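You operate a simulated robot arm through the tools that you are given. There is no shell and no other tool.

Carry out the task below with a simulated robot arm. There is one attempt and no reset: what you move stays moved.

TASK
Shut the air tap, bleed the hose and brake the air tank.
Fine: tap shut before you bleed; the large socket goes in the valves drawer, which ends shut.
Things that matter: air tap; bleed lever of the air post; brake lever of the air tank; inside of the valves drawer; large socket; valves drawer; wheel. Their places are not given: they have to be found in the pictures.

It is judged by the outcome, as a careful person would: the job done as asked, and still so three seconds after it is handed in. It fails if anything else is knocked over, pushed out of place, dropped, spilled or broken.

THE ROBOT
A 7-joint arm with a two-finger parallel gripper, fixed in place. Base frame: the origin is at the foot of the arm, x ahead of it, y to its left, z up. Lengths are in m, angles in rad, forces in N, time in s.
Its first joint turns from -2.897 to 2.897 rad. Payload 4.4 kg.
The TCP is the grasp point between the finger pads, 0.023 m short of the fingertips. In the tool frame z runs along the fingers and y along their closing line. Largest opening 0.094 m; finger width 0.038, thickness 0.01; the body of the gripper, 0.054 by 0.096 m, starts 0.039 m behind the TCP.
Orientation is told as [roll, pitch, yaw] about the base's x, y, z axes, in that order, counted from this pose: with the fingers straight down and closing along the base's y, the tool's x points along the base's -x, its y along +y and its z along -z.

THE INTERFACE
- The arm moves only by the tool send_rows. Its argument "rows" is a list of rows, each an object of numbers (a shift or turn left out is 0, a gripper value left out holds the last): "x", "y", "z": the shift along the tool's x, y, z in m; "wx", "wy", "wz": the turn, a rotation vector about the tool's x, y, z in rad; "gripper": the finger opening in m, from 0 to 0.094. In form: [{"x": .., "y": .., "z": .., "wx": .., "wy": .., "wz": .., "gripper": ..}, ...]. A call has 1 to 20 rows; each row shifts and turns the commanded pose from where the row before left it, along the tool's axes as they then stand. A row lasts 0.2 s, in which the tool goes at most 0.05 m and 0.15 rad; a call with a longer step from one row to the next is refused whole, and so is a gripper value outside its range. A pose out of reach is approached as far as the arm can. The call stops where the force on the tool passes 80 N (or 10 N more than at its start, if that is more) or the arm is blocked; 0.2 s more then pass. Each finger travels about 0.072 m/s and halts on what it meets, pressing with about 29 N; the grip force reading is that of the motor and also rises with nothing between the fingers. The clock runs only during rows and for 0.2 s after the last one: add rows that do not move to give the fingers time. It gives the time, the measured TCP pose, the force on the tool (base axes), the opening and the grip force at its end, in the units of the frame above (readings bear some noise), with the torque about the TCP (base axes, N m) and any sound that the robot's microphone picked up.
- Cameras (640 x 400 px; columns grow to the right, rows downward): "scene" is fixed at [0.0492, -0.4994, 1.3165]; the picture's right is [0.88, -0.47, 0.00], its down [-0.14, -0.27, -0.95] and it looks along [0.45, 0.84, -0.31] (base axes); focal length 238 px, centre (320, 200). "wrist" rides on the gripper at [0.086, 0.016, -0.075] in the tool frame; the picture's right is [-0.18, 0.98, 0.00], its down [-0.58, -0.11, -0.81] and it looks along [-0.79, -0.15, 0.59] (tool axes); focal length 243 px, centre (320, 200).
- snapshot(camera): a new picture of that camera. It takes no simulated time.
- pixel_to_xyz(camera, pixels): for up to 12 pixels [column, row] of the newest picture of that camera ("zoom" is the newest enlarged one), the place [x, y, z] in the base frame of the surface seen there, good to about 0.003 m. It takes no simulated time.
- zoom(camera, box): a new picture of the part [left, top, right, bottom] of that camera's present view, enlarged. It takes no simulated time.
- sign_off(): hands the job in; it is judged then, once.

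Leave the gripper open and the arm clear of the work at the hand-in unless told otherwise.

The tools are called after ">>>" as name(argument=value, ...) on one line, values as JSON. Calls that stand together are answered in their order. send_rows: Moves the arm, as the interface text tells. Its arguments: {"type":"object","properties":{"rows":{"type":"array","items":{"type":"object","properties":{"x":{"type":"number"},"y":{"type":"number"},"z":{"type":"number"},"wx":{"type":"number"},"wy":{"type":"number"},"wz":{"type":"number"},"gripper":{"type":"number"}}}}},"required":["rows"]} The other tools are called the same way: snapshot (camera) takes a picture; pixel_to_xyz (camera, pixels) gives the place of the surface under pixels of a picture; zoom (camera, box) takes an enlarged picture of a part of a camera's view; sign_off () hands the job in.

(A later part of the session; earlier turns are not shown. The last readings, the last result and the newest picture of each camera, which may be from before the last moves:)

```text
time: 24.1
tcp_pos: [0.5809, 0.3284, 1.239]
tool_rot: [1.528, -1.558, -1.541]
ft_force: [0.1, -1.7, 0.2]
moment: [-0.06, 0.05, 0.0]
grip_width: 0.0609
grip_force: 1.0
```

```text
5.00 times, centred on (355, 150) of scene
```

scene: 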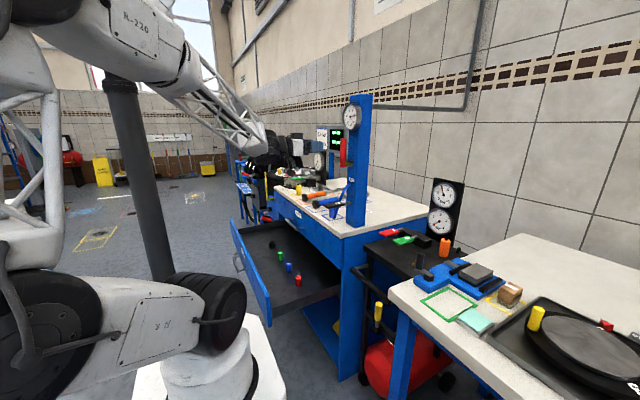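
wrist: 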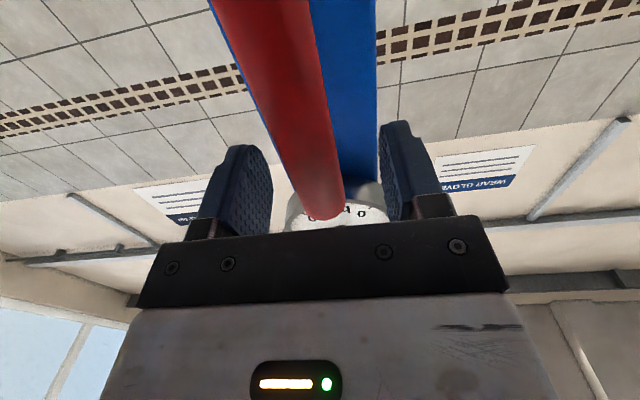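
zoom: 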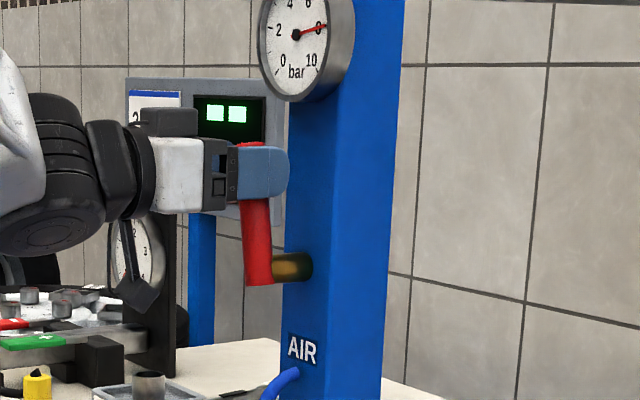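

The handle turns freely toward +y. I roll the tool with it (wz -0.3), snug the fingers to 0.028 around the handle, then follow the arc about the stem (y≈0.3025, z≈1.158).

>>> send_rows(rows=[{"wz": -0.15}, {"wz": -0.15}, {"gripper": 0.027}, {}, {}])

>>> zoom(camera="scene", box=[320, 110, 390, 190])

```text
time: 25.3
tcp_pos: [0.5798, 0.3294, 1.2378]
tool_rot: [-1.568, -1.283, 1.559]
ft_force: [-0.9, -1.8, 0.3]
moment: [0.0, 0.0, 0.02]
grip_width: 0.0271
grip_force: 0.6
```

```text
5.00 times, centred on (355, 150) of scene
```

zoom: 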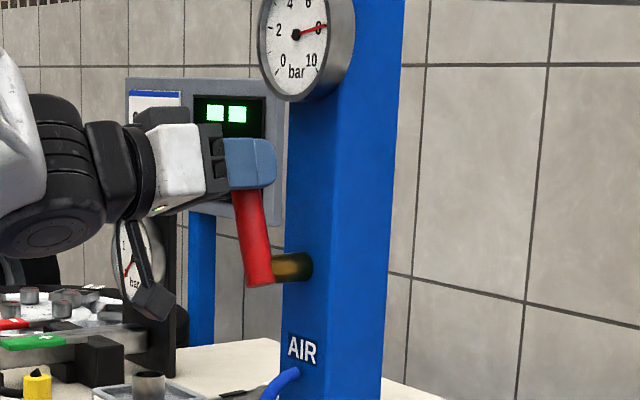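

The fingers hug the handle (opening 0.027). I follow the arc in 9 rows of 0.14 rad.

>>> send_rows(rows=[{"y": 0.0119, "x": 0.0008, "wz": -0.14}, {"y": 0.0119, "x": 0.0008, "wz": -0.14}, {"y": 0.0119, "x": 0.0008, "wz": -0.14}, {"y": 0.0119, "x": 0.0008, "wz": -0.14}, {"y": 0.0119, "x": 0.0008, "wz": -0.14}])

>>> zoom(camera="scene", box=[310, 100, 390, 200])

```text
time: 26.5
tcp_pos: [0.5804, 0.3766, 1.2017]
tool_rot: [-1.569, -0.585, 1.557]
ft_force: [0.6, 1.1, -0.8]
moment: [-0.01, -0.02, -0.02]
grip_width: 0.0269
grip_force: 0.2
```

```text
4.00 times, centred on (350, 150) of scene
```

zoom: 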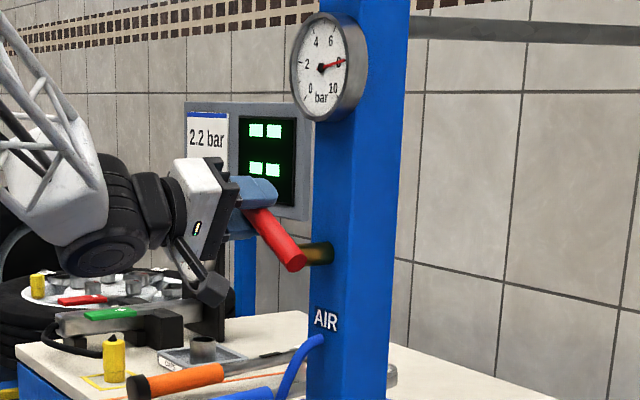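

The handle is now about 60° over with no resistance. Continuing to horizontal, 4 more rows.

>>> send_rows(rows=[{"y": 0.0119, "x": 0.0008, "wz": -0.14}, {"y": 0.0119, "x": 0.0008, "wz": -0.14}, {"y": 0.0119, "x": 0.0008, "wz": -0.14}, {"y": 0.0119, "x": 0.0008, "wz": -0.14}])

>>> zoom(camera="scene", box=[310, 100, 390, 200])

```text
time: 27.5
tcp_pos: [0.5806, 0.3909, 1.1581]
tool_rot: [-1.571, -0.024, 1.559]
ft_force: [0.0, -1.1, 5.1]
moment: [-0.12, -0.04, 0.01]
grip_width: 0.0293
grip_force: 2.6
```

```text
4.00 times, centred on (350, 150) of scene
```

zoom: 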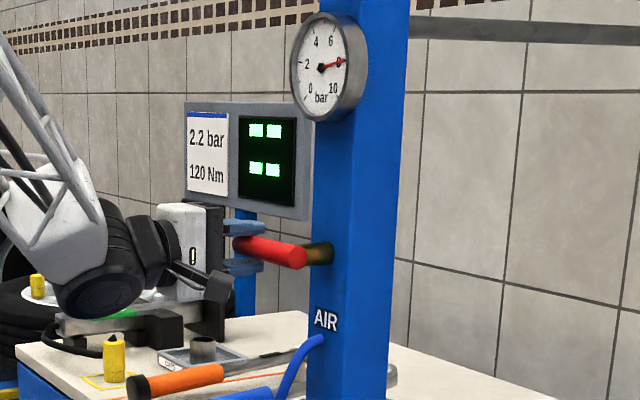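

The handle is horizontal and resistance starts (5 N, fingers being spread) – the stop. I nudge a little further to be sure it is fully shut.

>>> send_rows(rows=[{"y": 0.005}, {"y": 0.005}, {}])

>>> zoom(camera="scene", box=[310, 100, 390, 200])

>>> snapshot(camera="wrist")

```text
time: 28.3
tcp_pos: [0.5822, 0.3902, 1.1497]
tool_rot: [-1.573, -0.027, 1.561]
ft_force: [13.7, 6.5, 40.6]
moment: [-0.95, 0.17, 0.31]
grip_width: 0.0453
grip_force: 20.6
```

```text
4.00 times, centred on (350, 150) of scene
```

zoom: 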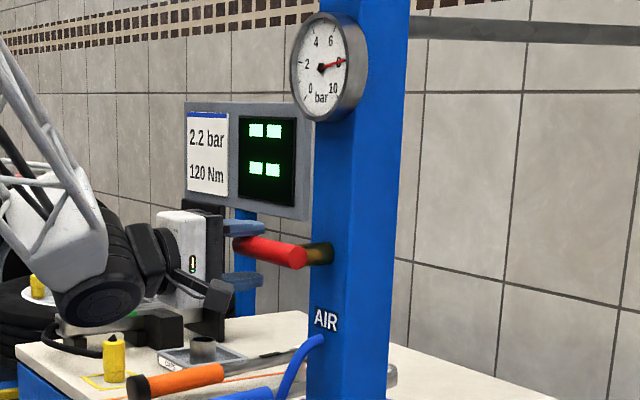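

```text
taken
```

wrist: 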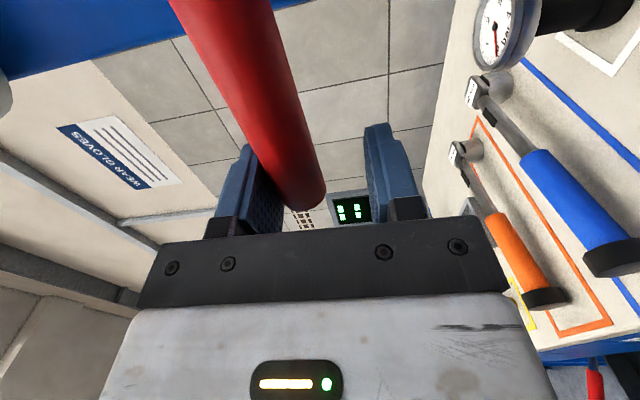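

The tap is hard against its stop (40 N): shut. I ease off, open the fingers and withdraw straight back.

>>> send_rows(rows=[{"y": -0.012}, {"gripper": 0.075}, {}, {}, {"z": -0.04}, {"z": -0.04}, {"z": -0.04}, {"z": -0.03, "gripper": 0.0}])

>>> snapshot(camera="scene")

>>> snapshot(camera="wrist")

>>> zoom(camera="scene", box=[310, 90, 390, 220])

```text
time: 30.1
tcp_pos: [0.4304, 0.3941, 1.1585]
tool_rot: [-1.572, -0.025, 1.559]
ft_force: [0.1, 0.8, -0.1]
moment: [0.02, -0.01, 0.04]
grip_width: 0.019
grip_force: 0.2
```

```text
taken
```

scene: 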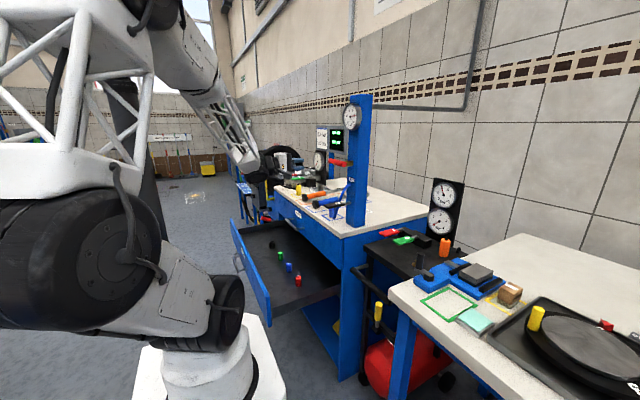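

```text
taken
```

wrist: 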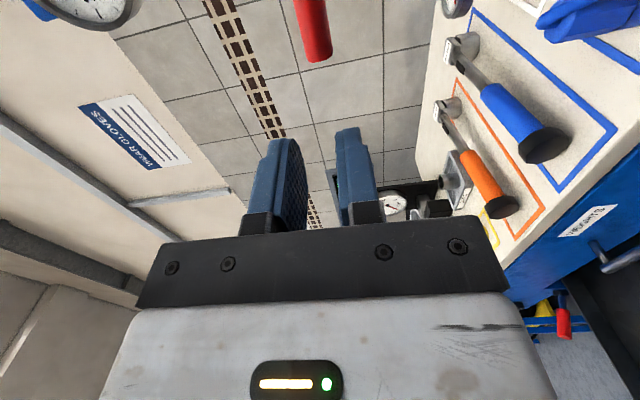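

```text
3.08 times, centred on (350, 155) of scene
```

zoom: 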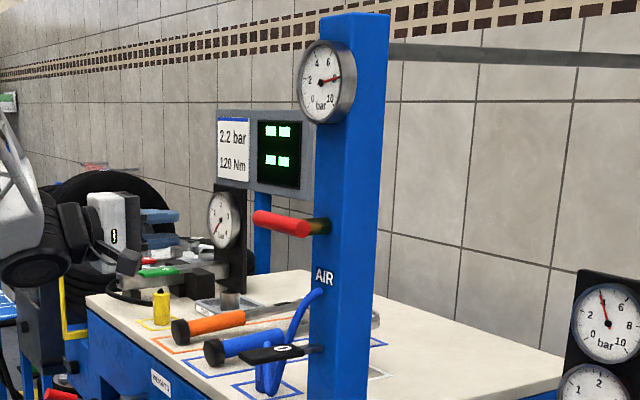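

The tap stays shut (handle horizontal), gauge still 8 bar in the hose. Now I move to y≈0.302, z≈1.06 in front of the bleed lever.

>>> send_rows(rows=[{"x": 0.03, "y": 0.032}, {"x": 0.03, "y": 0.032}, {"x": 0.032, "y": 0.034}, {"gripper": 0.0}, {}])

>>> snapshot(camera="wrist")

>>> zoom(camera="scene", box=[270, 150, 370, 230])

```text
time: 31.3
tcp_pos: [0.4301, 0.3033, 1.0608]
tool_rot: [-1.572, -0.024, 1.559]
ft_force: [-0.2, 0.1, -0.9]
moment: [0.0, 0.02, -0.03]
grip_width: 0.0
grip_force: 28.9
```

```text
taken
```

wrist: 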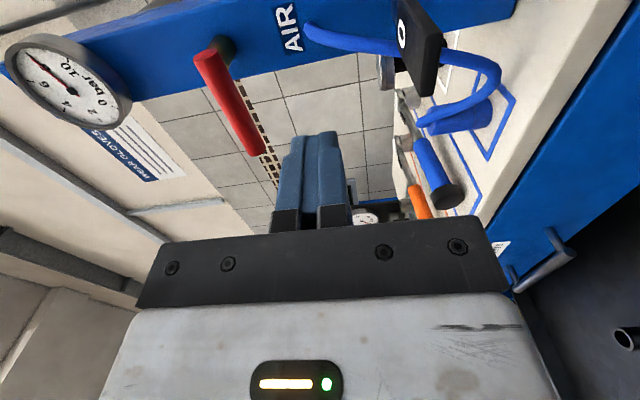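

```text
5.00 times, centred on (320, 190) of scene
```

zoom: 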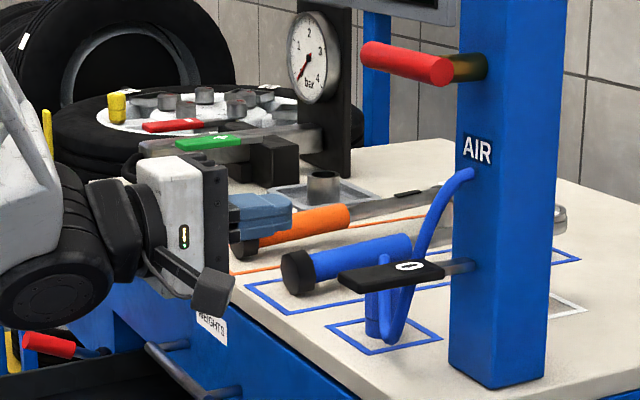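

I can see the lever with the 0 in the wrist view around (420,45). I measure its corners.

>>> zoom(camera="wrist", box=[340, 0, 520, 140])

>>> pixel_to_xyz(camera="wrist", pixels=[[402, 30], [397, 10], [412, 60], [420, 85], [436, 60], [430, 30], [410, 5], [385, 45], [440, 40], [425, 92], [405, 3], [416, 20]])

```text
2.86 times, centred on (430, 70) of wrist
```

zoom: 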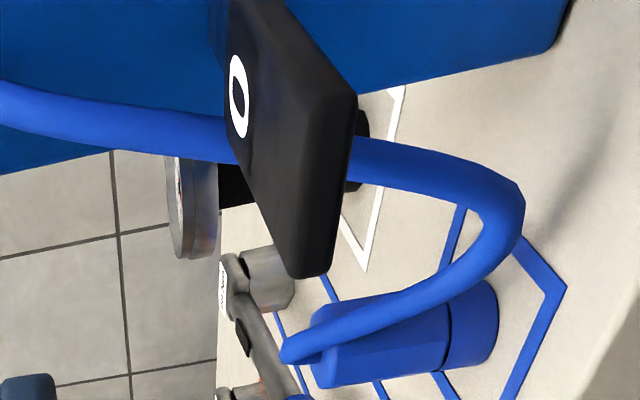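

```text
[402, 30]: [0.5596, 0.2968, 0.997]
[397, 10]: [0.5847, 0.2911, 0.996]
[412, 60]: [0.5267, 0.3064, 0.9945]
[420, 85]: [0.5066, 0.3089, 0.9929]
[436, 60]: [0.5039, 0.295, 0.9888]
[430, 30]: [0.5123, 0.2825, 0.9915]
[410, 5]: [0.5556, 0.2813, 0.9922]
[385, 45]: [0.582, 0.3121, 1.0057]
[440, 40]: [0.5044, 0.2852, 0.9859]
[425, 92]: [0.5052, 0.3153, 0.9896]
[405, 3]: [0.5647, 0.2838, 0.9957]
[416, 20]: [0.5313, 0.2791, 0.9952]
```

The lever pad spans x 0.505–0.60, y 0.28–0.32, top z≈0.997. I advance to x≈0.515 above it and come down to just above contact.

>>> send_rows(rows=[{"z": 0.03}, {"z": 0.03}, {"z": 0.025}, {"y": 0.025}, {"y": 0.02}, {}])

>>> zoom(camera="scene", box=[290, 160, 390, 230])

>>> snapshot(camera="wrist")

```text
time: 32.7
tcp_pos: [0.5152, 0.302, 1.0131]
tool_rot: [-1.571, -0.023, 1.559]
ft_force: [-0.6, -0.5, -0.1]
moment: [0.0, -0.02, -0.01]
grip_width: 0.0
grip_force: 29.0
```

```text
5.71 times, centred on (340, 195) of scene
```

zoom: 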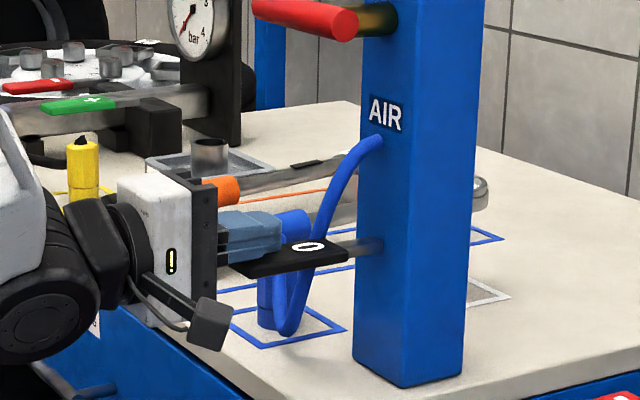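

```text
taken
```

wrist: 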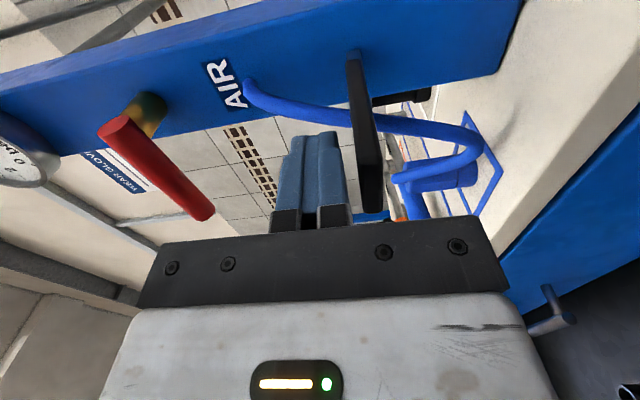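

The closed fingers are just above the lever. I press down 0.025 m in small steps and read the force and gauge.

>>> send_rows(rows=[{"y": 0.008}, {"y": 0.008}, {"y": 0.008}, {}])

>>> zoom(camera="scene", box=[290, 90, 390, 230])

```text
time: 33.7
tcp_pos: [0.5146, 0.3029, 0.992]
tool_rot: [-1.57, -0.023, 1.559]
ft_force: [1.6, 1.9, 3.2]
moment: [-0.06, -0.08, 0.09]
grip_width: 0.0
grip_force: 28.7
```

```text
2.86 times, centred on (340, 160) of scene
```

zoom: 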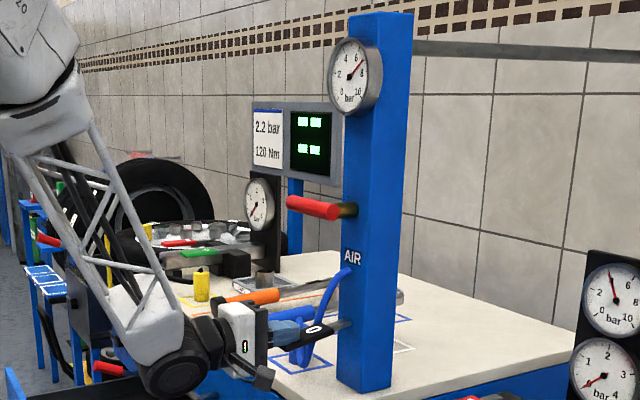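

The lever yields easily and the gauge has started to fall (about 7 now). I press a bit further and hold.

>>> send_rows(rows=[{"y": 0.006}, {"y": 0.006}, {}, {}, {}, {}, {}, {}, {}, {}, {}, {}])

>>> zoom(camera="scene", box=[310, 90, 390, 220])

```text
time: 35.2
tcp_pos: [0.5168, 0.3029, 0.981]
tool_rot: [-1.576, -0.027, 1.558]
ft_force: [-20.1, -11.3, 18.1]
moment: [-0.44, -0.23, -0.65]
grip_width: 0.0
grip_force: 29.0
stopped in row 7: the force on the tool passed its limit at 81 N (the readings are from after the stop); the commanded pose is now the measured one
```

```text
3.08 times, centred on (350, 155) of scene
```

zoom: 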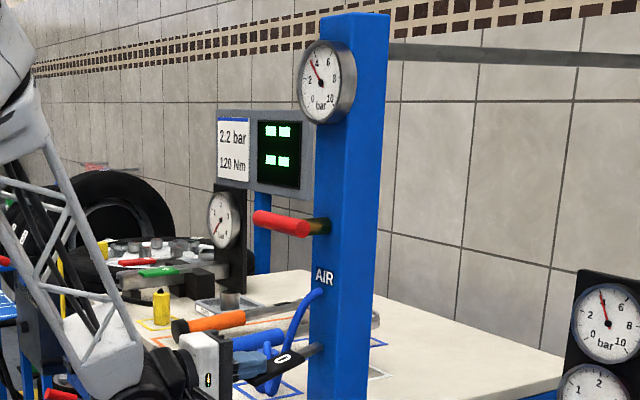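

The gauge falls to about 3.5, but the force limit tripped at 81 N: the lever bottomed out. I check the whole scene for contact with the arm.

>>> snapshot(camera="scene")

>>> snapshot(camera="wrist")

```text
taken
```

scene: 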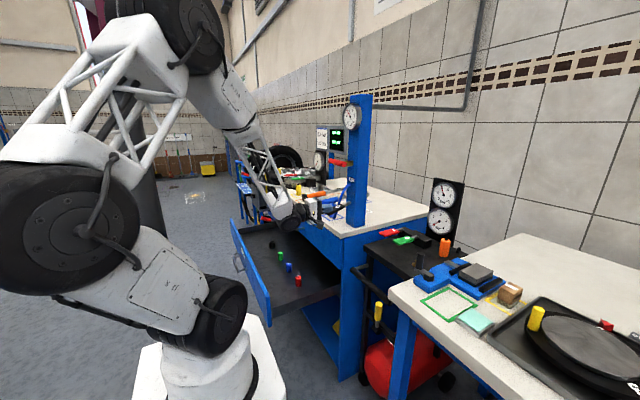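

```text
taken
```

wrist: 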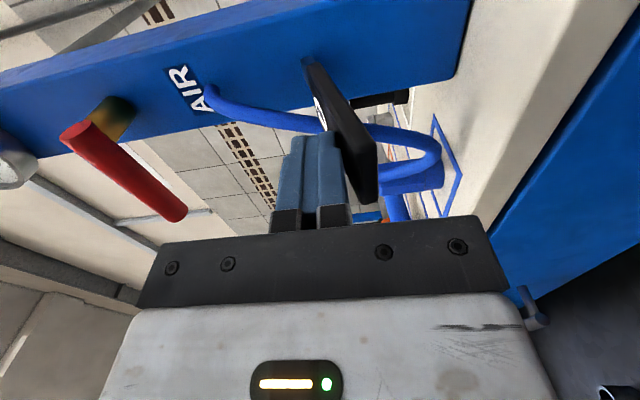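

Nothing else is touched; the lever is simply at its end. I hold still while the hose bleeds.

>>> send_rows(rows=[{}, {}, {}, {}, {}, {}, {}, {}, {}, {}])

>>> zoom(camera="scene", box=[310, 90, 390, 220])

```text
time: 37.4
tcp_pos: [0.5155, 0.3047, 0.9821]
tool_rot: [-1.577, -0.027, 1.558]
ft_force: [-7.8, 4.8, 42.9]
moment: [-0.69, -0.89, -0.08]
grip_width: 0.0001
grip_force: 29.0
```

```text
3.08 times, centred on (350, 155) of scene
```

zoom: 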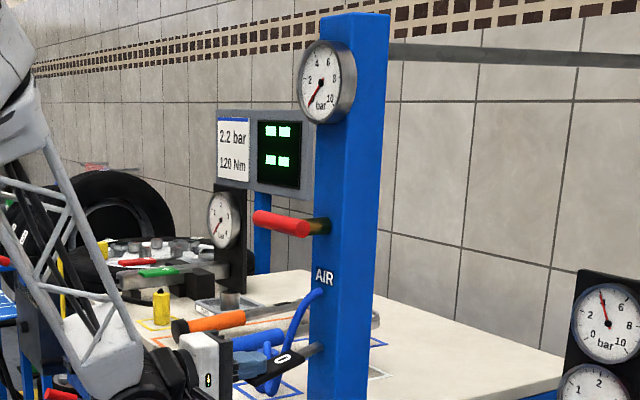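

>>> zoom(camera="scene", box=[340, 95, 370, 135])

>>> send_rows(rows=[{}, {}, {}, {}, {}, {}, {}, {}, {}, {}])

>>> zoom(camera="scene", box=[340, 95, 370, 135])

```text
10.00 times, centred on (355, 115) of scene
```

zoom: 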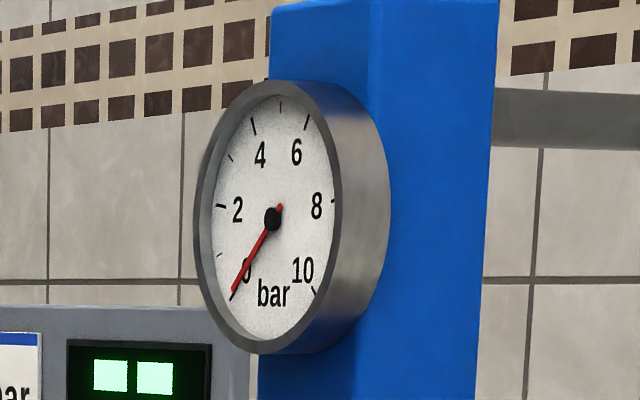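

```text
time: 39.6
tcp_pos: [0.5155, 0.3035, 0.9815]
tool_rot: [-1.576, -0.029, 1.559]
ft_force: [-14.3, -0.8, 52.0]
moment: [-0.93, -1.04, -0.26]
grip_width: 0.0
grip_force: 29.0
```

```text
10.00 times, centred on (355, 115) of scene
```

zoom: 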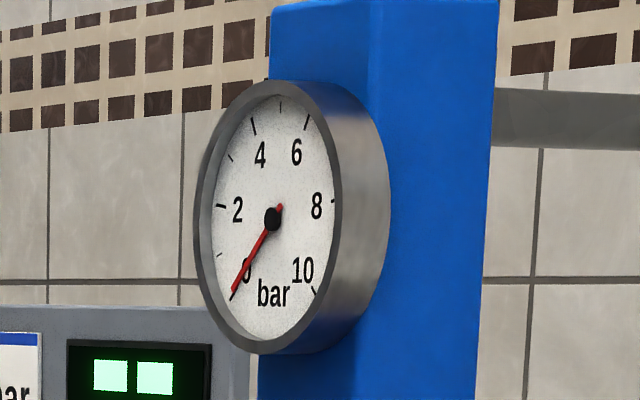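

The gauge reads 0: the hose is bled. I lift off the lever and back away.

>>> send_rows(rows=[{"y": -0.015}, {"y": -0.03}, {"y": -0.04}, {"z": -0.04}, {"z": -0.04}, {"z": -0.04}, {}])

>>> snapshot(camera="scene")

>>> zoom(camera="scene", box=[310, 90, 390, 220])

```text
time: 41.2
tcp_pos: [0.3926, 0.3026, 1.0643]
tool_rot: [-1.575, -0.026, 1.558]
ft_force: [-0.4, 0.0, 1.2]
moment: [0.01, 0.01, -0.02]
grip_width: 0.0002
grip_force: 29.0
```

```text
taken
```

scene: 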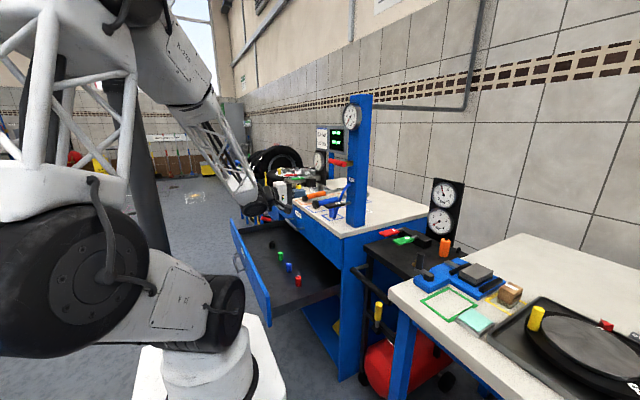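

```text
3.08 times, centred on (350, 155) of scene
```

zoom: 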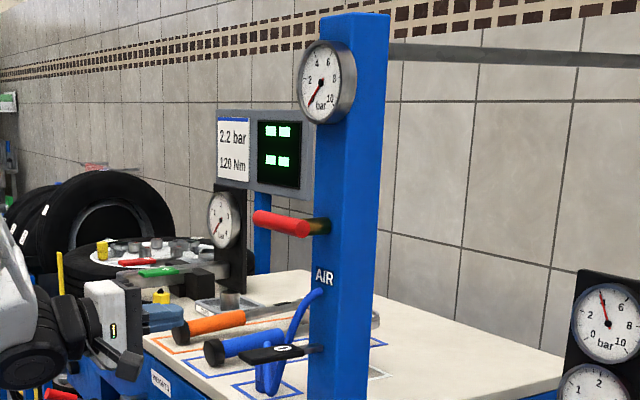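

Tap shut, lever sprung back up, gauge at 0. Next the brake. I move to about (0.30, 0.06, 1.15) and turn the tool to point down again so the wrist camera looks at the gap between the benches.

>>> send_rows(rows=[{"x": 0.04, "z": -0.015, "y": -0.015}, {"x": 0.04, "z": -0.015, "y": -0.015}, {"x": 0.04, "z": -0.015, "y": -0.015}, {"x": 0.04, "z": -0.015, "y": -0.015}, {"x": 0.04, "z": -0.015, "y": -0.015}, {"x": 0.04, "z": -0.015, "y": -0.015}])

>>> send_rows(rows=[{"wx": -0.0864, "wy": 0.0864, "wz": 0.0864}, {"wx": -0.0864, "wy": 0.0864, "wz": 0.0864}, {"wx": -0.0864, "wy": 0.0864, "wz": 0.0864}, {"wx": -0.0864, "wy": 0.0864, "wz": 0.0864}, {"wx": -0.0864, "wy": 0.0864, "wz": 0.0864}, {"wx": -0.0864, "wy": 0.0864, "wz": 0.0864}, {"wx": -0.0864, "wy": 0.0864, "wz": 0.0864}, {"wx": -0.0864, "wy": 0.0864, "wz": 0.0864}, {"wx": -0.0864, "wy": 0.0864, "wz": 0.0864}, {"wx": -0.0864, "wy": 0.0864, "wz": 0.0864}, {"wx": -0.0864, "wy": 0.0864, "wz": 0.0864}, {"wx": -0.0864, "wy": 0.0864, "wz": 0.0864}, {"wx": -0.0864, "wy": 0.0864, "wz": 0.0864}, {"wx": -0.0864, "wy": 0.0864, "wz": 0.0864}])

>>> snapshot(camera="wrist")

>>> snapshot(camera="scene")

```text
time: 42.6
tcp_pos: [0.3036, 0.0615, 1.1479]
tool_rot: [-1.575, -0.028, 1.559]
ft_force: [0.5, -0.2, -0.5]
moment: [-0.01, 0.01, 0.06]
grip_width: 0.0
grip_force: 28.6
```

```text
time: 45.6
tcp_pos: [0.3026, 0.0614, 1.1493]
tool_rot: [0.029, -0.002, -0.014]
ft_force: [0.8, 0.8, 0.1]
moment: [0.02, -0.03, -0.02]
grip_width: 0.0
grip_force: 29.0
```

```text
taken
```

wrist: 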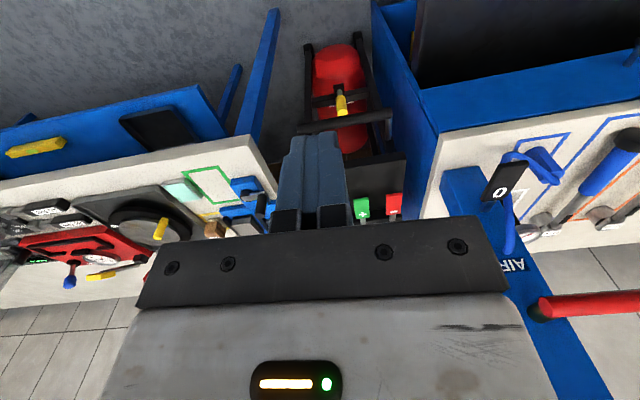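

```text
taken
```

scene: 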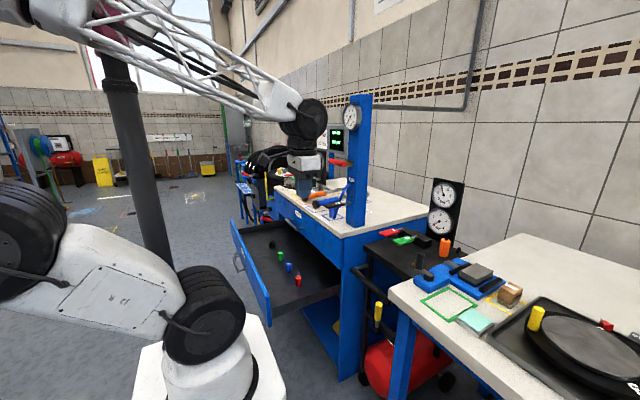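

Now the brake lever shows at (341,103) on the cart. I zoom in and measure it.

>>> zoom(camera="wrist", box=[270, 20, 420, 180])

>>> pixel_to_xyz(camera="wrist", pixels=[[341, 97], [341, 110], [338, 90], [337, 97], [345, 104], [310, 125], [350, 121], [385, 115], [320, 102], [310, 75], [365, 75], [335, 70]])

>>> zoom(camera="wrist", box=[0, 80, 260, 240])

```text
2.50 times, centred on (345, 100) of wrist
```

zoom: 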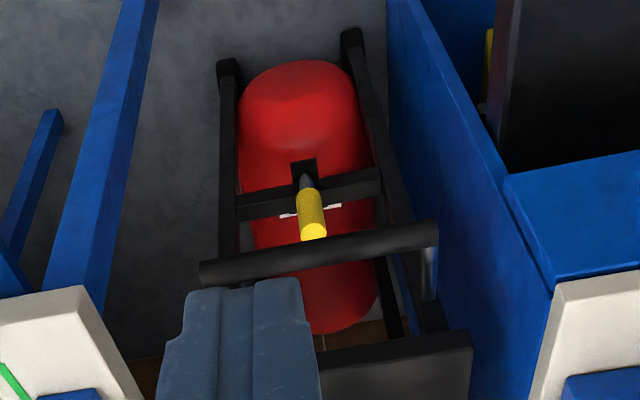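

```text
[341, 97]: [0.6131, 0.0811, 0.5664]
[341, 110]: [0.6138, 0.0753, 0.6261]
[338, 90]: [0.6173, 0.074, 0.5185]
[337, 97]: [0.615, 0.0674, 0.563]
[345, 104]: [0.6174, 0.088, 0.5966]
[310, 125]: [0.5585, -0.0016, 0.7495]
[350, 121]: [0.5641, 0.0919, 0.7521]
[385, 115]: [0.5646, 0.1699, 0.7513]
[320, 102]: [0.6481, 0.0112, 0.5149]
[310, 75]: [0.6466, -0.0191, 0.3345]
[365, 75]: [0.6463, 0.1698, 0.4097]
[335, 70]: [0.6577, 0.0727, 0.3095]
```

```text
2.46 times, centred on (130, 160) of wrist
```

zoom: 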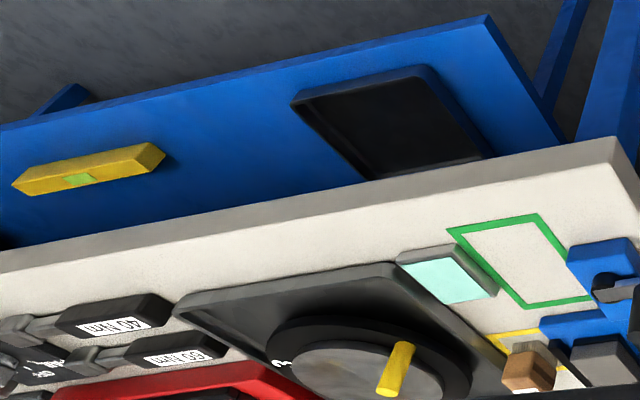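

I zoom closer onto the brake's pivot from both cameras.

>>> zoom(camera="wrist", box=[320, 75, 365, 120])

>>> zoom(camera="scene", box=[360, 290, 400, 350])

```text
8.89 times, centred on (342, 98) of wrist
```

zoom: 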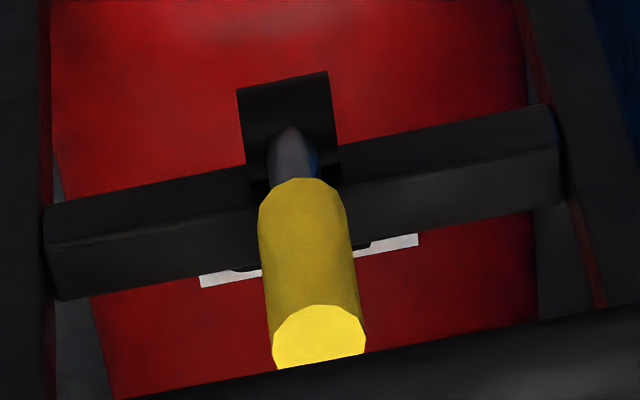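

```text
6.67 times, centred on (380, 320) of scene
```

zoom: 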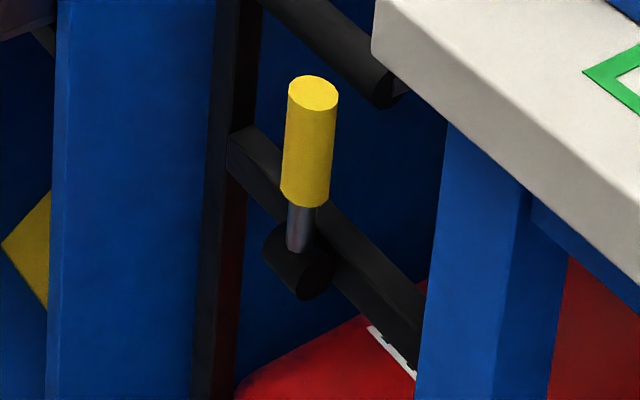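

The hinge seems to run along y, so the brake lever would swing toward the robot. Before that I want the label of the open drawer: zooming at its front (scene ~ (243,253)).

>>> zoom(camera="scene", box=[232, 242, 254, 264])

>>> zoom(camera="scene", box=[225, 215, 345, 300])

>>> pixel_to_xyz(camera="scene", pixels=[[390, 292], [405, 320], [420, 290], [367, 315], [306, 181], [310, 183], [300, 185], [323, 186], [271, 246], [360, 300], [395, 272], [500, 240]])

```text
16.00 times, centred on (243, 253) of scene
```

zoom: 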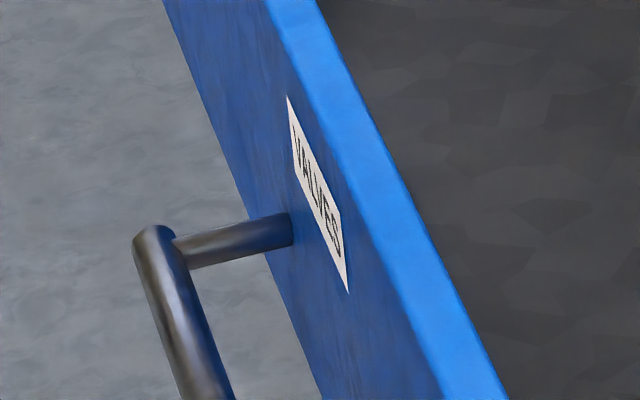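

```text
4.71 times, centred on (285, 258) of scene
```

zoom: 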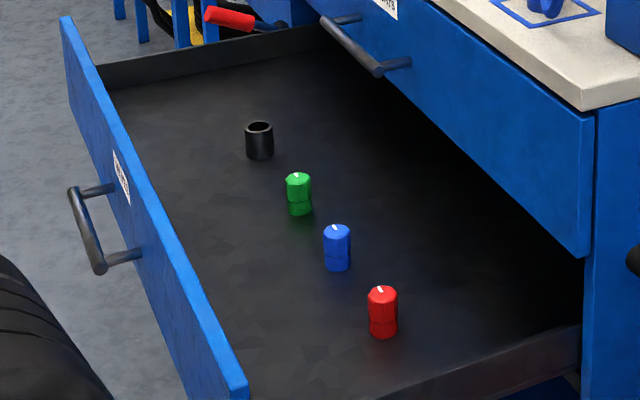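

```text
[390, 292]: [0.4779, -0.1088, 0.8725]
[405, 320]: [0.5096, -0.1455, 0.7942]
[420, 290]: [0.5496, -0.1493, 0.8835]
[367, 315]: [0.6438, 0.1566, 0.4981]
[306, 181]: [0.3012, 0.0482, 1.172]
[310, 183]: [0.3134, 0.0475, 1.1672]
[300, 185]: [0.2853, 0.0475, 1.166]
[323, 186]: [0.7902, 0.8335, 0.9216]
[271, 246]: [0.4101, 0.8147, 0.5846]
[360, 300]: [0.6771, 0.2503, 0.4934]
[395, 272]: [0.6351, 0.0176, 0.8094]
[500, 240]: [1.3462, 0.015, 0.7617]
```

The open drawer is labelled VALVES. Its black tube is narrower than the grey one in the CAPS tray. I'll inspect the tray and the wheel more closely before deciding: raise the tool and go left to about (0.35, 0.75, 1.3).

>>> send_rows(rows=[{"z": -0.04}, {"z": -0.04}, {"z": -0.04}, {"z": -0.03, "y": 0.03}, {"y": 0.048}, {"y": 0.048}, {"y": 0.048}, {"y": 0.048}, {"y": 0.048}, {"y": 0.048}, {"y": 0.048}, {"y": 0.048}, {"y": 0.048}, {"y": 0.048}, {"y": 0.048}, {"y": 0.048}, {"y": 0.048}, {"y": 0.04}])

>>> snapshot(camera="wrist")

>>> zoom(camera="scene", box=[300, 280, 360, 380])

```text
time: 49.4
tcp_pos: [0.3094, 0.7487, 1.318]
tool_rot: [0.029, -0.004, -0.012]
ft_force: [0.4, 0.4, 0.3]
moment: [-0.01, -0.04, 0.01]
grip_width: 0.0002
grip_force: 29.3
```

```text
taken
```

wrist: 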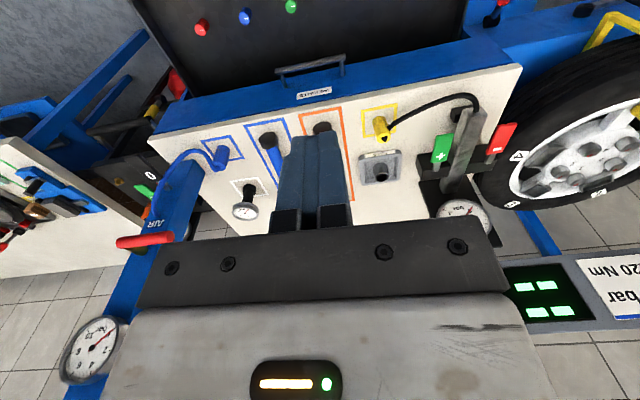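

```text
4.00 times, centred on (330, 330) of scene
```

zoom: 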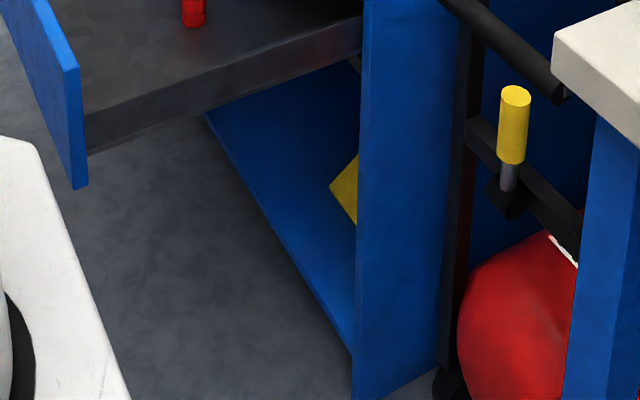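

>>> zoom(camera="wrist", box=[350, 90, 430, 190])

>>> zoom(camera="wrist", box=[480, 0, 640, 240])

>>> pixel_to_xyz(camera="wrist", pixels=[[383, 174], [378, 168], [389, 168], [383, 160], [368, 156], [396, 152], [370, 182], [400, 178], [382, 180], [560, 170], [515, 150], [590, 150]])

```text
4.00 times, centred on (390, 140) of wrist
```

zoom: 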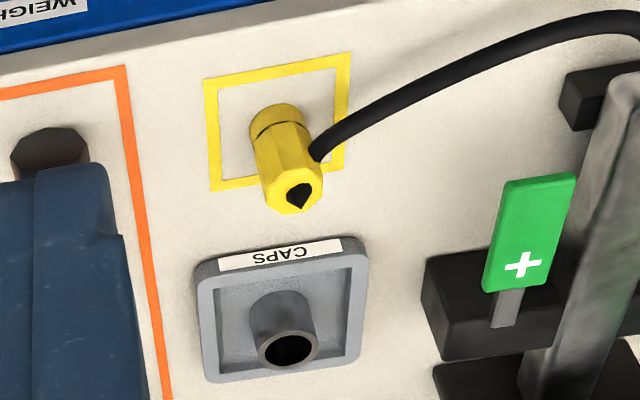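

```text
1.67 times, centred on (560, 120) of wrist
```

zoom: 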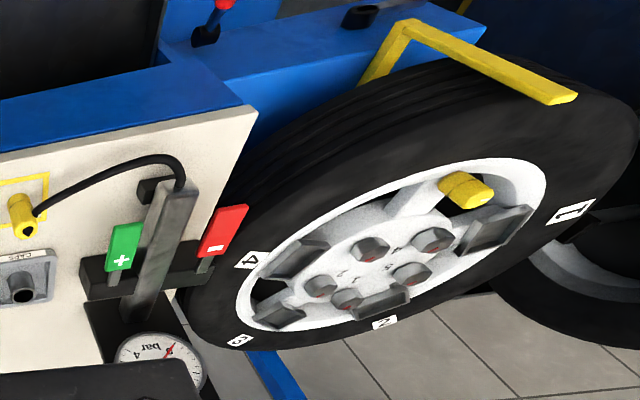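

```text
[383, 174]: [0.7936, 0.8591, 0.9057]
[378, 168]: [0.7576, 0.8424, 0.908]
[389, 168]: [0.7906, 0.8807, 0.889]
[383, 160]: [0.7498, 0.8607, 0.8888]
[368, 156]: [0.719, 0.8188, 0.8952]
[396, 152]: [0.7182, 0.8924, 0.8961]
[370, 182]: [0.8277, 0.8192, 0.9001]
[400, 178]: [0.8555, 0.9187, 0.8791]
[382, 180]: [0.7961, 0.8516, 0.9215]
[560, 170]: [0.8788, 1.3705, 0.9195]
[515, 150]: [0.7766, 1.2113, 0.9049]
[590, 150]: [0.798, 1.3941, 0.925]
```

There is something black at wrist (~ (585,10)), beside a red-handled lever at (497,10), on the blue platform left of the bench. I zoom in there.

>>> zoom(camera="wrist", box=[470, 0, 640, 50])

>>> pixel_to_xyz(camera="wrist", pixels=[[583, 10], [587, 8], [575, 12], [497, 12], [492, 22], [540, 20], [620, 20]])

>>> zoom(camera="scene", box=[225, 170, 300, 230])

```text
3.76 times, centred on (555, 25) of wrist
```

zoom: 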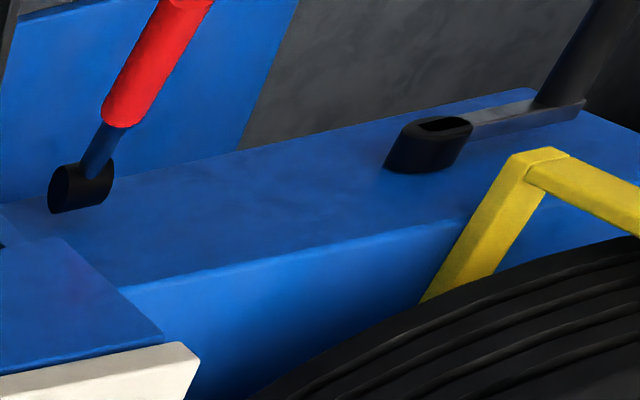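

```text
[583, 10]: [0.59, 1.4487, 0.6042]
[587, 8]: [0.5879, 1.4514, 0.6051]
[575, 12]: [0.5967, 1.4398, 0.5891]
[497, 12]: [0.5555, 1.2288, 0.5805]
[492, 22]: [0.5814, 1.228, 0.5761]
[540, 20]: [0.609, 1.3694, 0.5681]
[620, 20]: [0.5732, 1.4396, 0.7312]
```

```text
6.67 times, centred on (262, 200) of scene
```

zoom: 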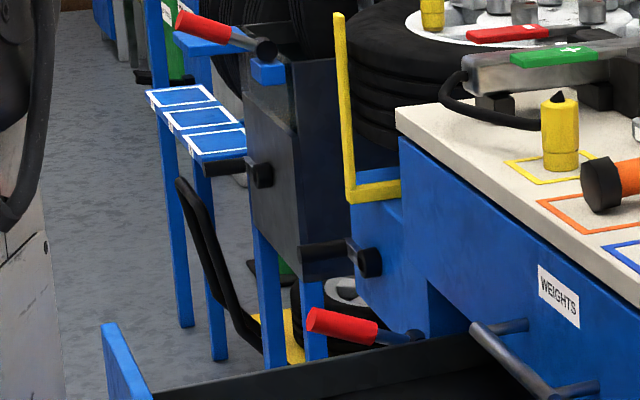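

The grey hollow cylinder (about 0.045 m across, versus 0.036 m for the black one already in the drawer) is the large socket, at about (0.778, 0.855), 1.15 m out – farther than a straight-down grasp can go, so I need a tilted tool. I'd like the camera on the far side for that, so I test turning the tool half round at a comfortable place, (0.45, 0.5, 1.32).

>>> send_rows(rows=[{"x": -0.02, "y": -0.04}, {"x": -0.024, "y": -0.042}, {"x": -0.024, "y": -0.042}, {"x": -0.024, "y": -0.042}, {"x": -0.024, "y": -0.042}, {"x": -0.024, "y": -0.042, "gripper": 0.08}])

>>> send_rows(rows=[{"wz": 0.14}, {"wz": 0.14}, {"wz": 0.14}, {"wz": 0.14}, {"wz": 0.14}, {"wz": 0.14}, {"wz": 0.14}, {"wz": 0.14}])

>>> send_rows(rows=[{"wz": 0.14}, {"wz": 0.14}, {"wz": 0.14}, {"wz": 0.14}, {"wz": 0.14}, {"wz": 0.14}, {"wz": 0.14}, {"wz": 0.14}])

>>> snapshot(camera="scene")

>>> snapshot(camera="wrist")

```text
time: 50.8
tcp_pos: [0.4467, 0.4983, 1.3092]
tool_rot: [0.027, -0.002, -0.012]
ft_force: [0.5, 0.1, 0.5]
moment: [-0.01, 0.05, 0.01]
grip_width: 0.0536
grip_force: 0.3
```

```text
time: 52.6
tcp_pos: [0.4458, 0.4994, 1.3107]
tool_rot: [0.014, 0.022, -1.134]
ft_force: [-0.3, -0.2, -0.3]
moment: [0.03, 0.02, 0.01]
grip_width: 0.0803
grip_force: 0.0
```

```text
time: 54.4
tcp_pos: [0.4504, 0.4957, 1.318]
tool_rot: [-0.017, 0.026, -2.148]
ft_force: [0.0, -0.3, 1.1]
moment: [0.03, -0.06, -0.03]
grip_width: 0.0802
grip_force: 0.0
out of reach, approached as far as the arm can: row 8
```

```text
taken
```

scene: 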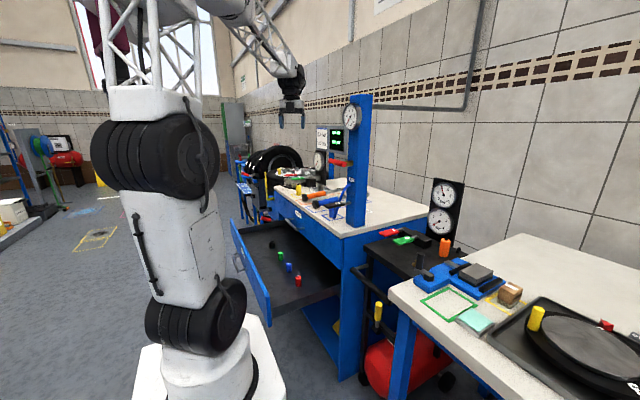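

```text
taken
```

wrist: 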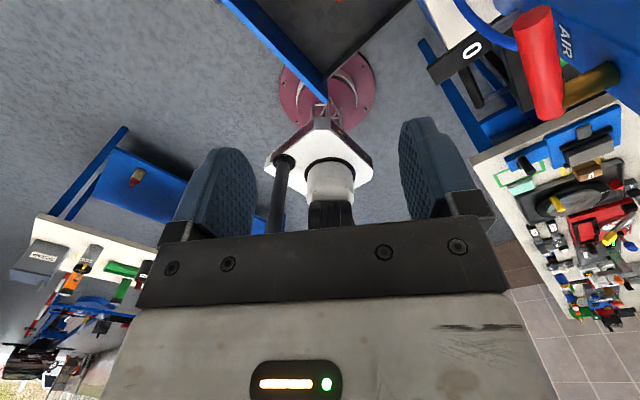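

The turn reaches yaw −2.15 (nearly half round), enough. Now I tilt the tool outward by ~0.85 rad about tool y here, before extending.

>>> send_rows(rows=[{"wy": 0.14}, {"wy": 0.14}, {"wy": 0.14}, {"wy": 0.14}, {"wy": 0.14}, {"wy": 0.14}])

>>> snapshot(camera="wrist")

>>> snapshot(camera="scene")

```text
time: 55.8
tcp_pos: [0.4507, 0.4967, 1.3149]
tool_rot: [-0.023, 0.868, -2.161]
ft_force: [0.1, 0.0, -0.5]
moment: [0.03, 0.01, 0.01]
grip_width: 0.0799
grip_force: 0.0
```

```text
taken
```

wrist: 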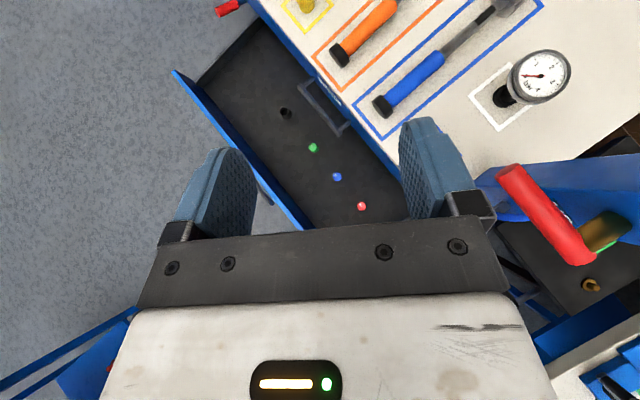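

```text
taken
```

scene: 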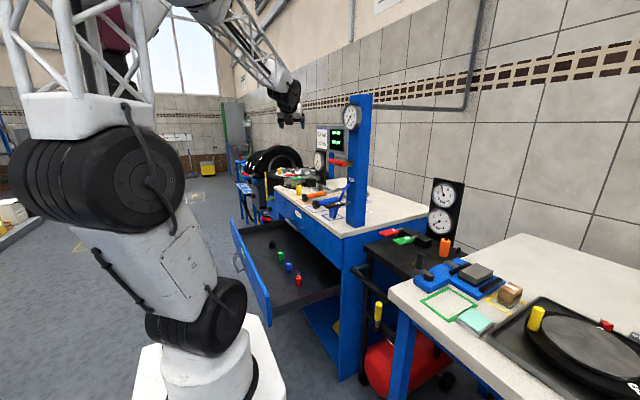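

With the tilt the wrist camera looks almost straight down, showing drawer and tools. I extend toward a stand-off point (0.70, 0.75, 1.06) before the socket.

>>> send_rows(rows=[{"x": 0.0031, "y": 0.0067, "z": 0.0431}, {"x": 0.0031, "y": 0.0067, "z": 0.0431}, {"x": 0.0031, "y": 0.0067, "z": 0.0431}, {"x": 0.0031, "y": 0.0067, "z": 0.0431}, {"x": 0.0031, "y": 0.0067, "z": 0.0431}, {"x": 0.0031, "y": 0.0067, "z": 0.0431}, {"x": 0.0031, "y": 0.0067, "z": 0.0431}, {"x": 0.0031, "y": 0.0067, "z": 0.0431}, {"x": 0.0031, "y": 0.0067, "z": 0.0431}])

>>> snapshot(camera="wrist")

>>> snapshot(camera="scene")

```text
time: 57.8
tcp_pos: [0.6679, 0.7295, 1.0842]
tool_rot: [-0.023, 0.868, -2.159]
ft_force: [-0.9, -0.2, 1.3]
moment: [0.01, 0.04, 0.01]
grip_width: 0.08
grip_force: 0.0
```

```text
taken
```

wrist: 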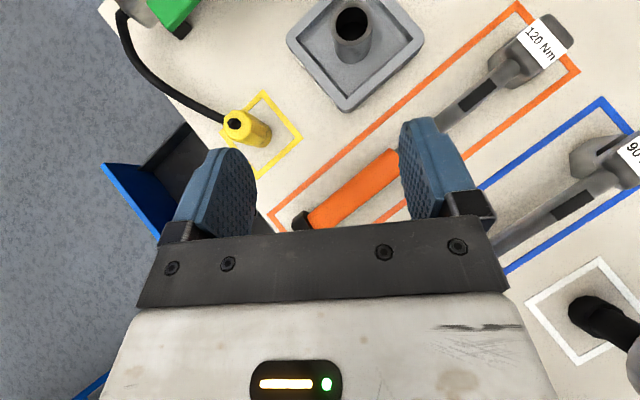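

```text
taken
```

scene: 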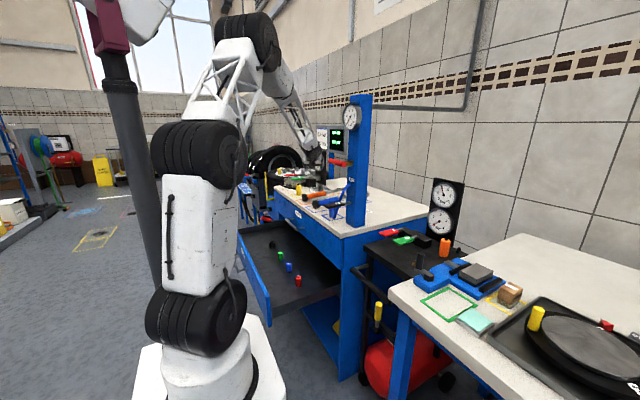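

Clear view: the socket at (352,30) in the grey tray. I measure it and the tray floor and walls.

>>> zoom(camera="wrist", box=[270, 0, 440, 120])

>>> pixel_to_xyz(camera="wrist", pixels=[[352, 38], [335, 24], [369, 24], [352, 8], [352, 24], [352, 55], [350, 75], [348, 104], [296, 42], [312, 40], [395, 48], [340, 14]])

```text
3.33 times, centred on (355, 60) of wrist
```

zoom: 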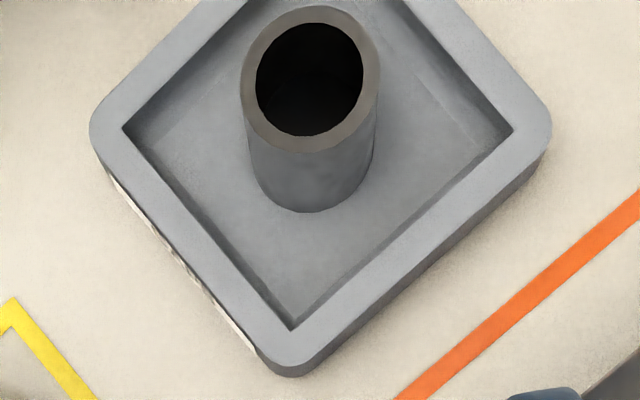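

```text
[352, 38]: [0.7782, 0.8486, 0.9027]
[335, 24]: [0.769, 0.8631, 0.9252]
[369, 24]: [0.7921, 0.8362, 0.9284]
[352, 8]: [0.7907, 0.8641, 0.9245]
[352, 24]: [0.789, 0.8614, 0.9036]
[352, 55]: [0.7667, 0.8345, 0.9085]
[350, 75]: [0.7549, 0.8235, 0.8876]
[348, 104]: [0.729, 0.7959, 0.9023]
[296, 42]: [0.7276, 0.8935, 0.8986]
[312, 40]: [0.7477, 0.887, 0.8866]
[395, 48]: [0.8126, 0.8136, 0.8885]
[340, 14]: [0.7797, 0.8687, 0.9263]
```

Socket centre ≈ (0.7805, 0.850), rim z≈0.926, tray floor z≈0.887, walls to 0.90. I narrow the fingers to 0.062 so they fit inside the tray, align sideways, and advance most of the way along the tool axis.

>>> send_rows(rows=[{"x": -0.0202, "y": 0.0266, "gripper": 0.062}, {"z": 0.038}, {"z": 0.038}, {"z": 0.038}, {"z": 0.036}, {}])

>>> snapshot(camera="wrist")

>>> zoom(camera="scene", box=[270, 130, 370, 220])

```text
time: 59.2
tcp_pos: [0.7458, 0.8016, 0.9706]
tool_rot: [-0.021, 0.865, -2.16]
ft_force: [0.2, -0.6, -0.7]
moment: [0.01, 0.0, 0.02]
grip_width: 0.062
grip_force: 0.1
```

```text
taken
```

wrist: 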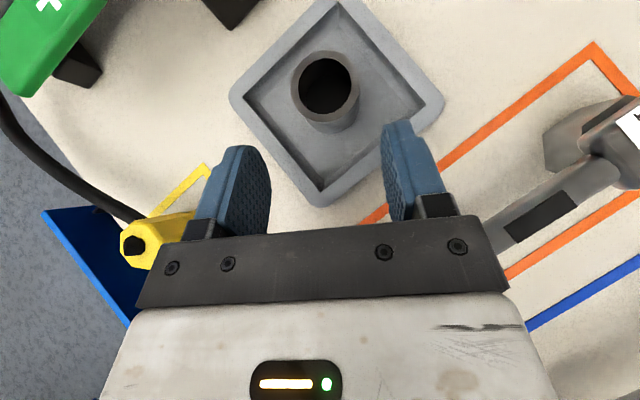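

```text
4.44 times, centred on (320, 175) of scene
```

zoom: 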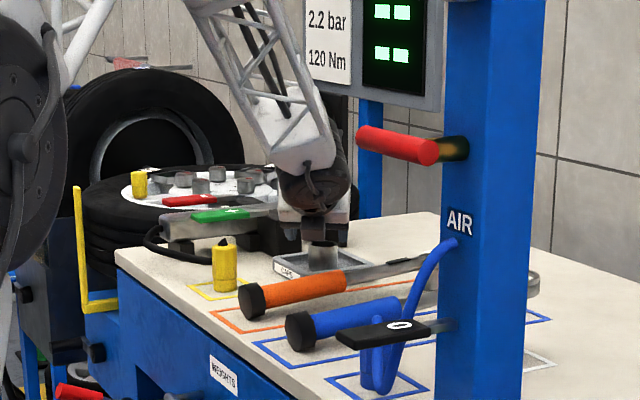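

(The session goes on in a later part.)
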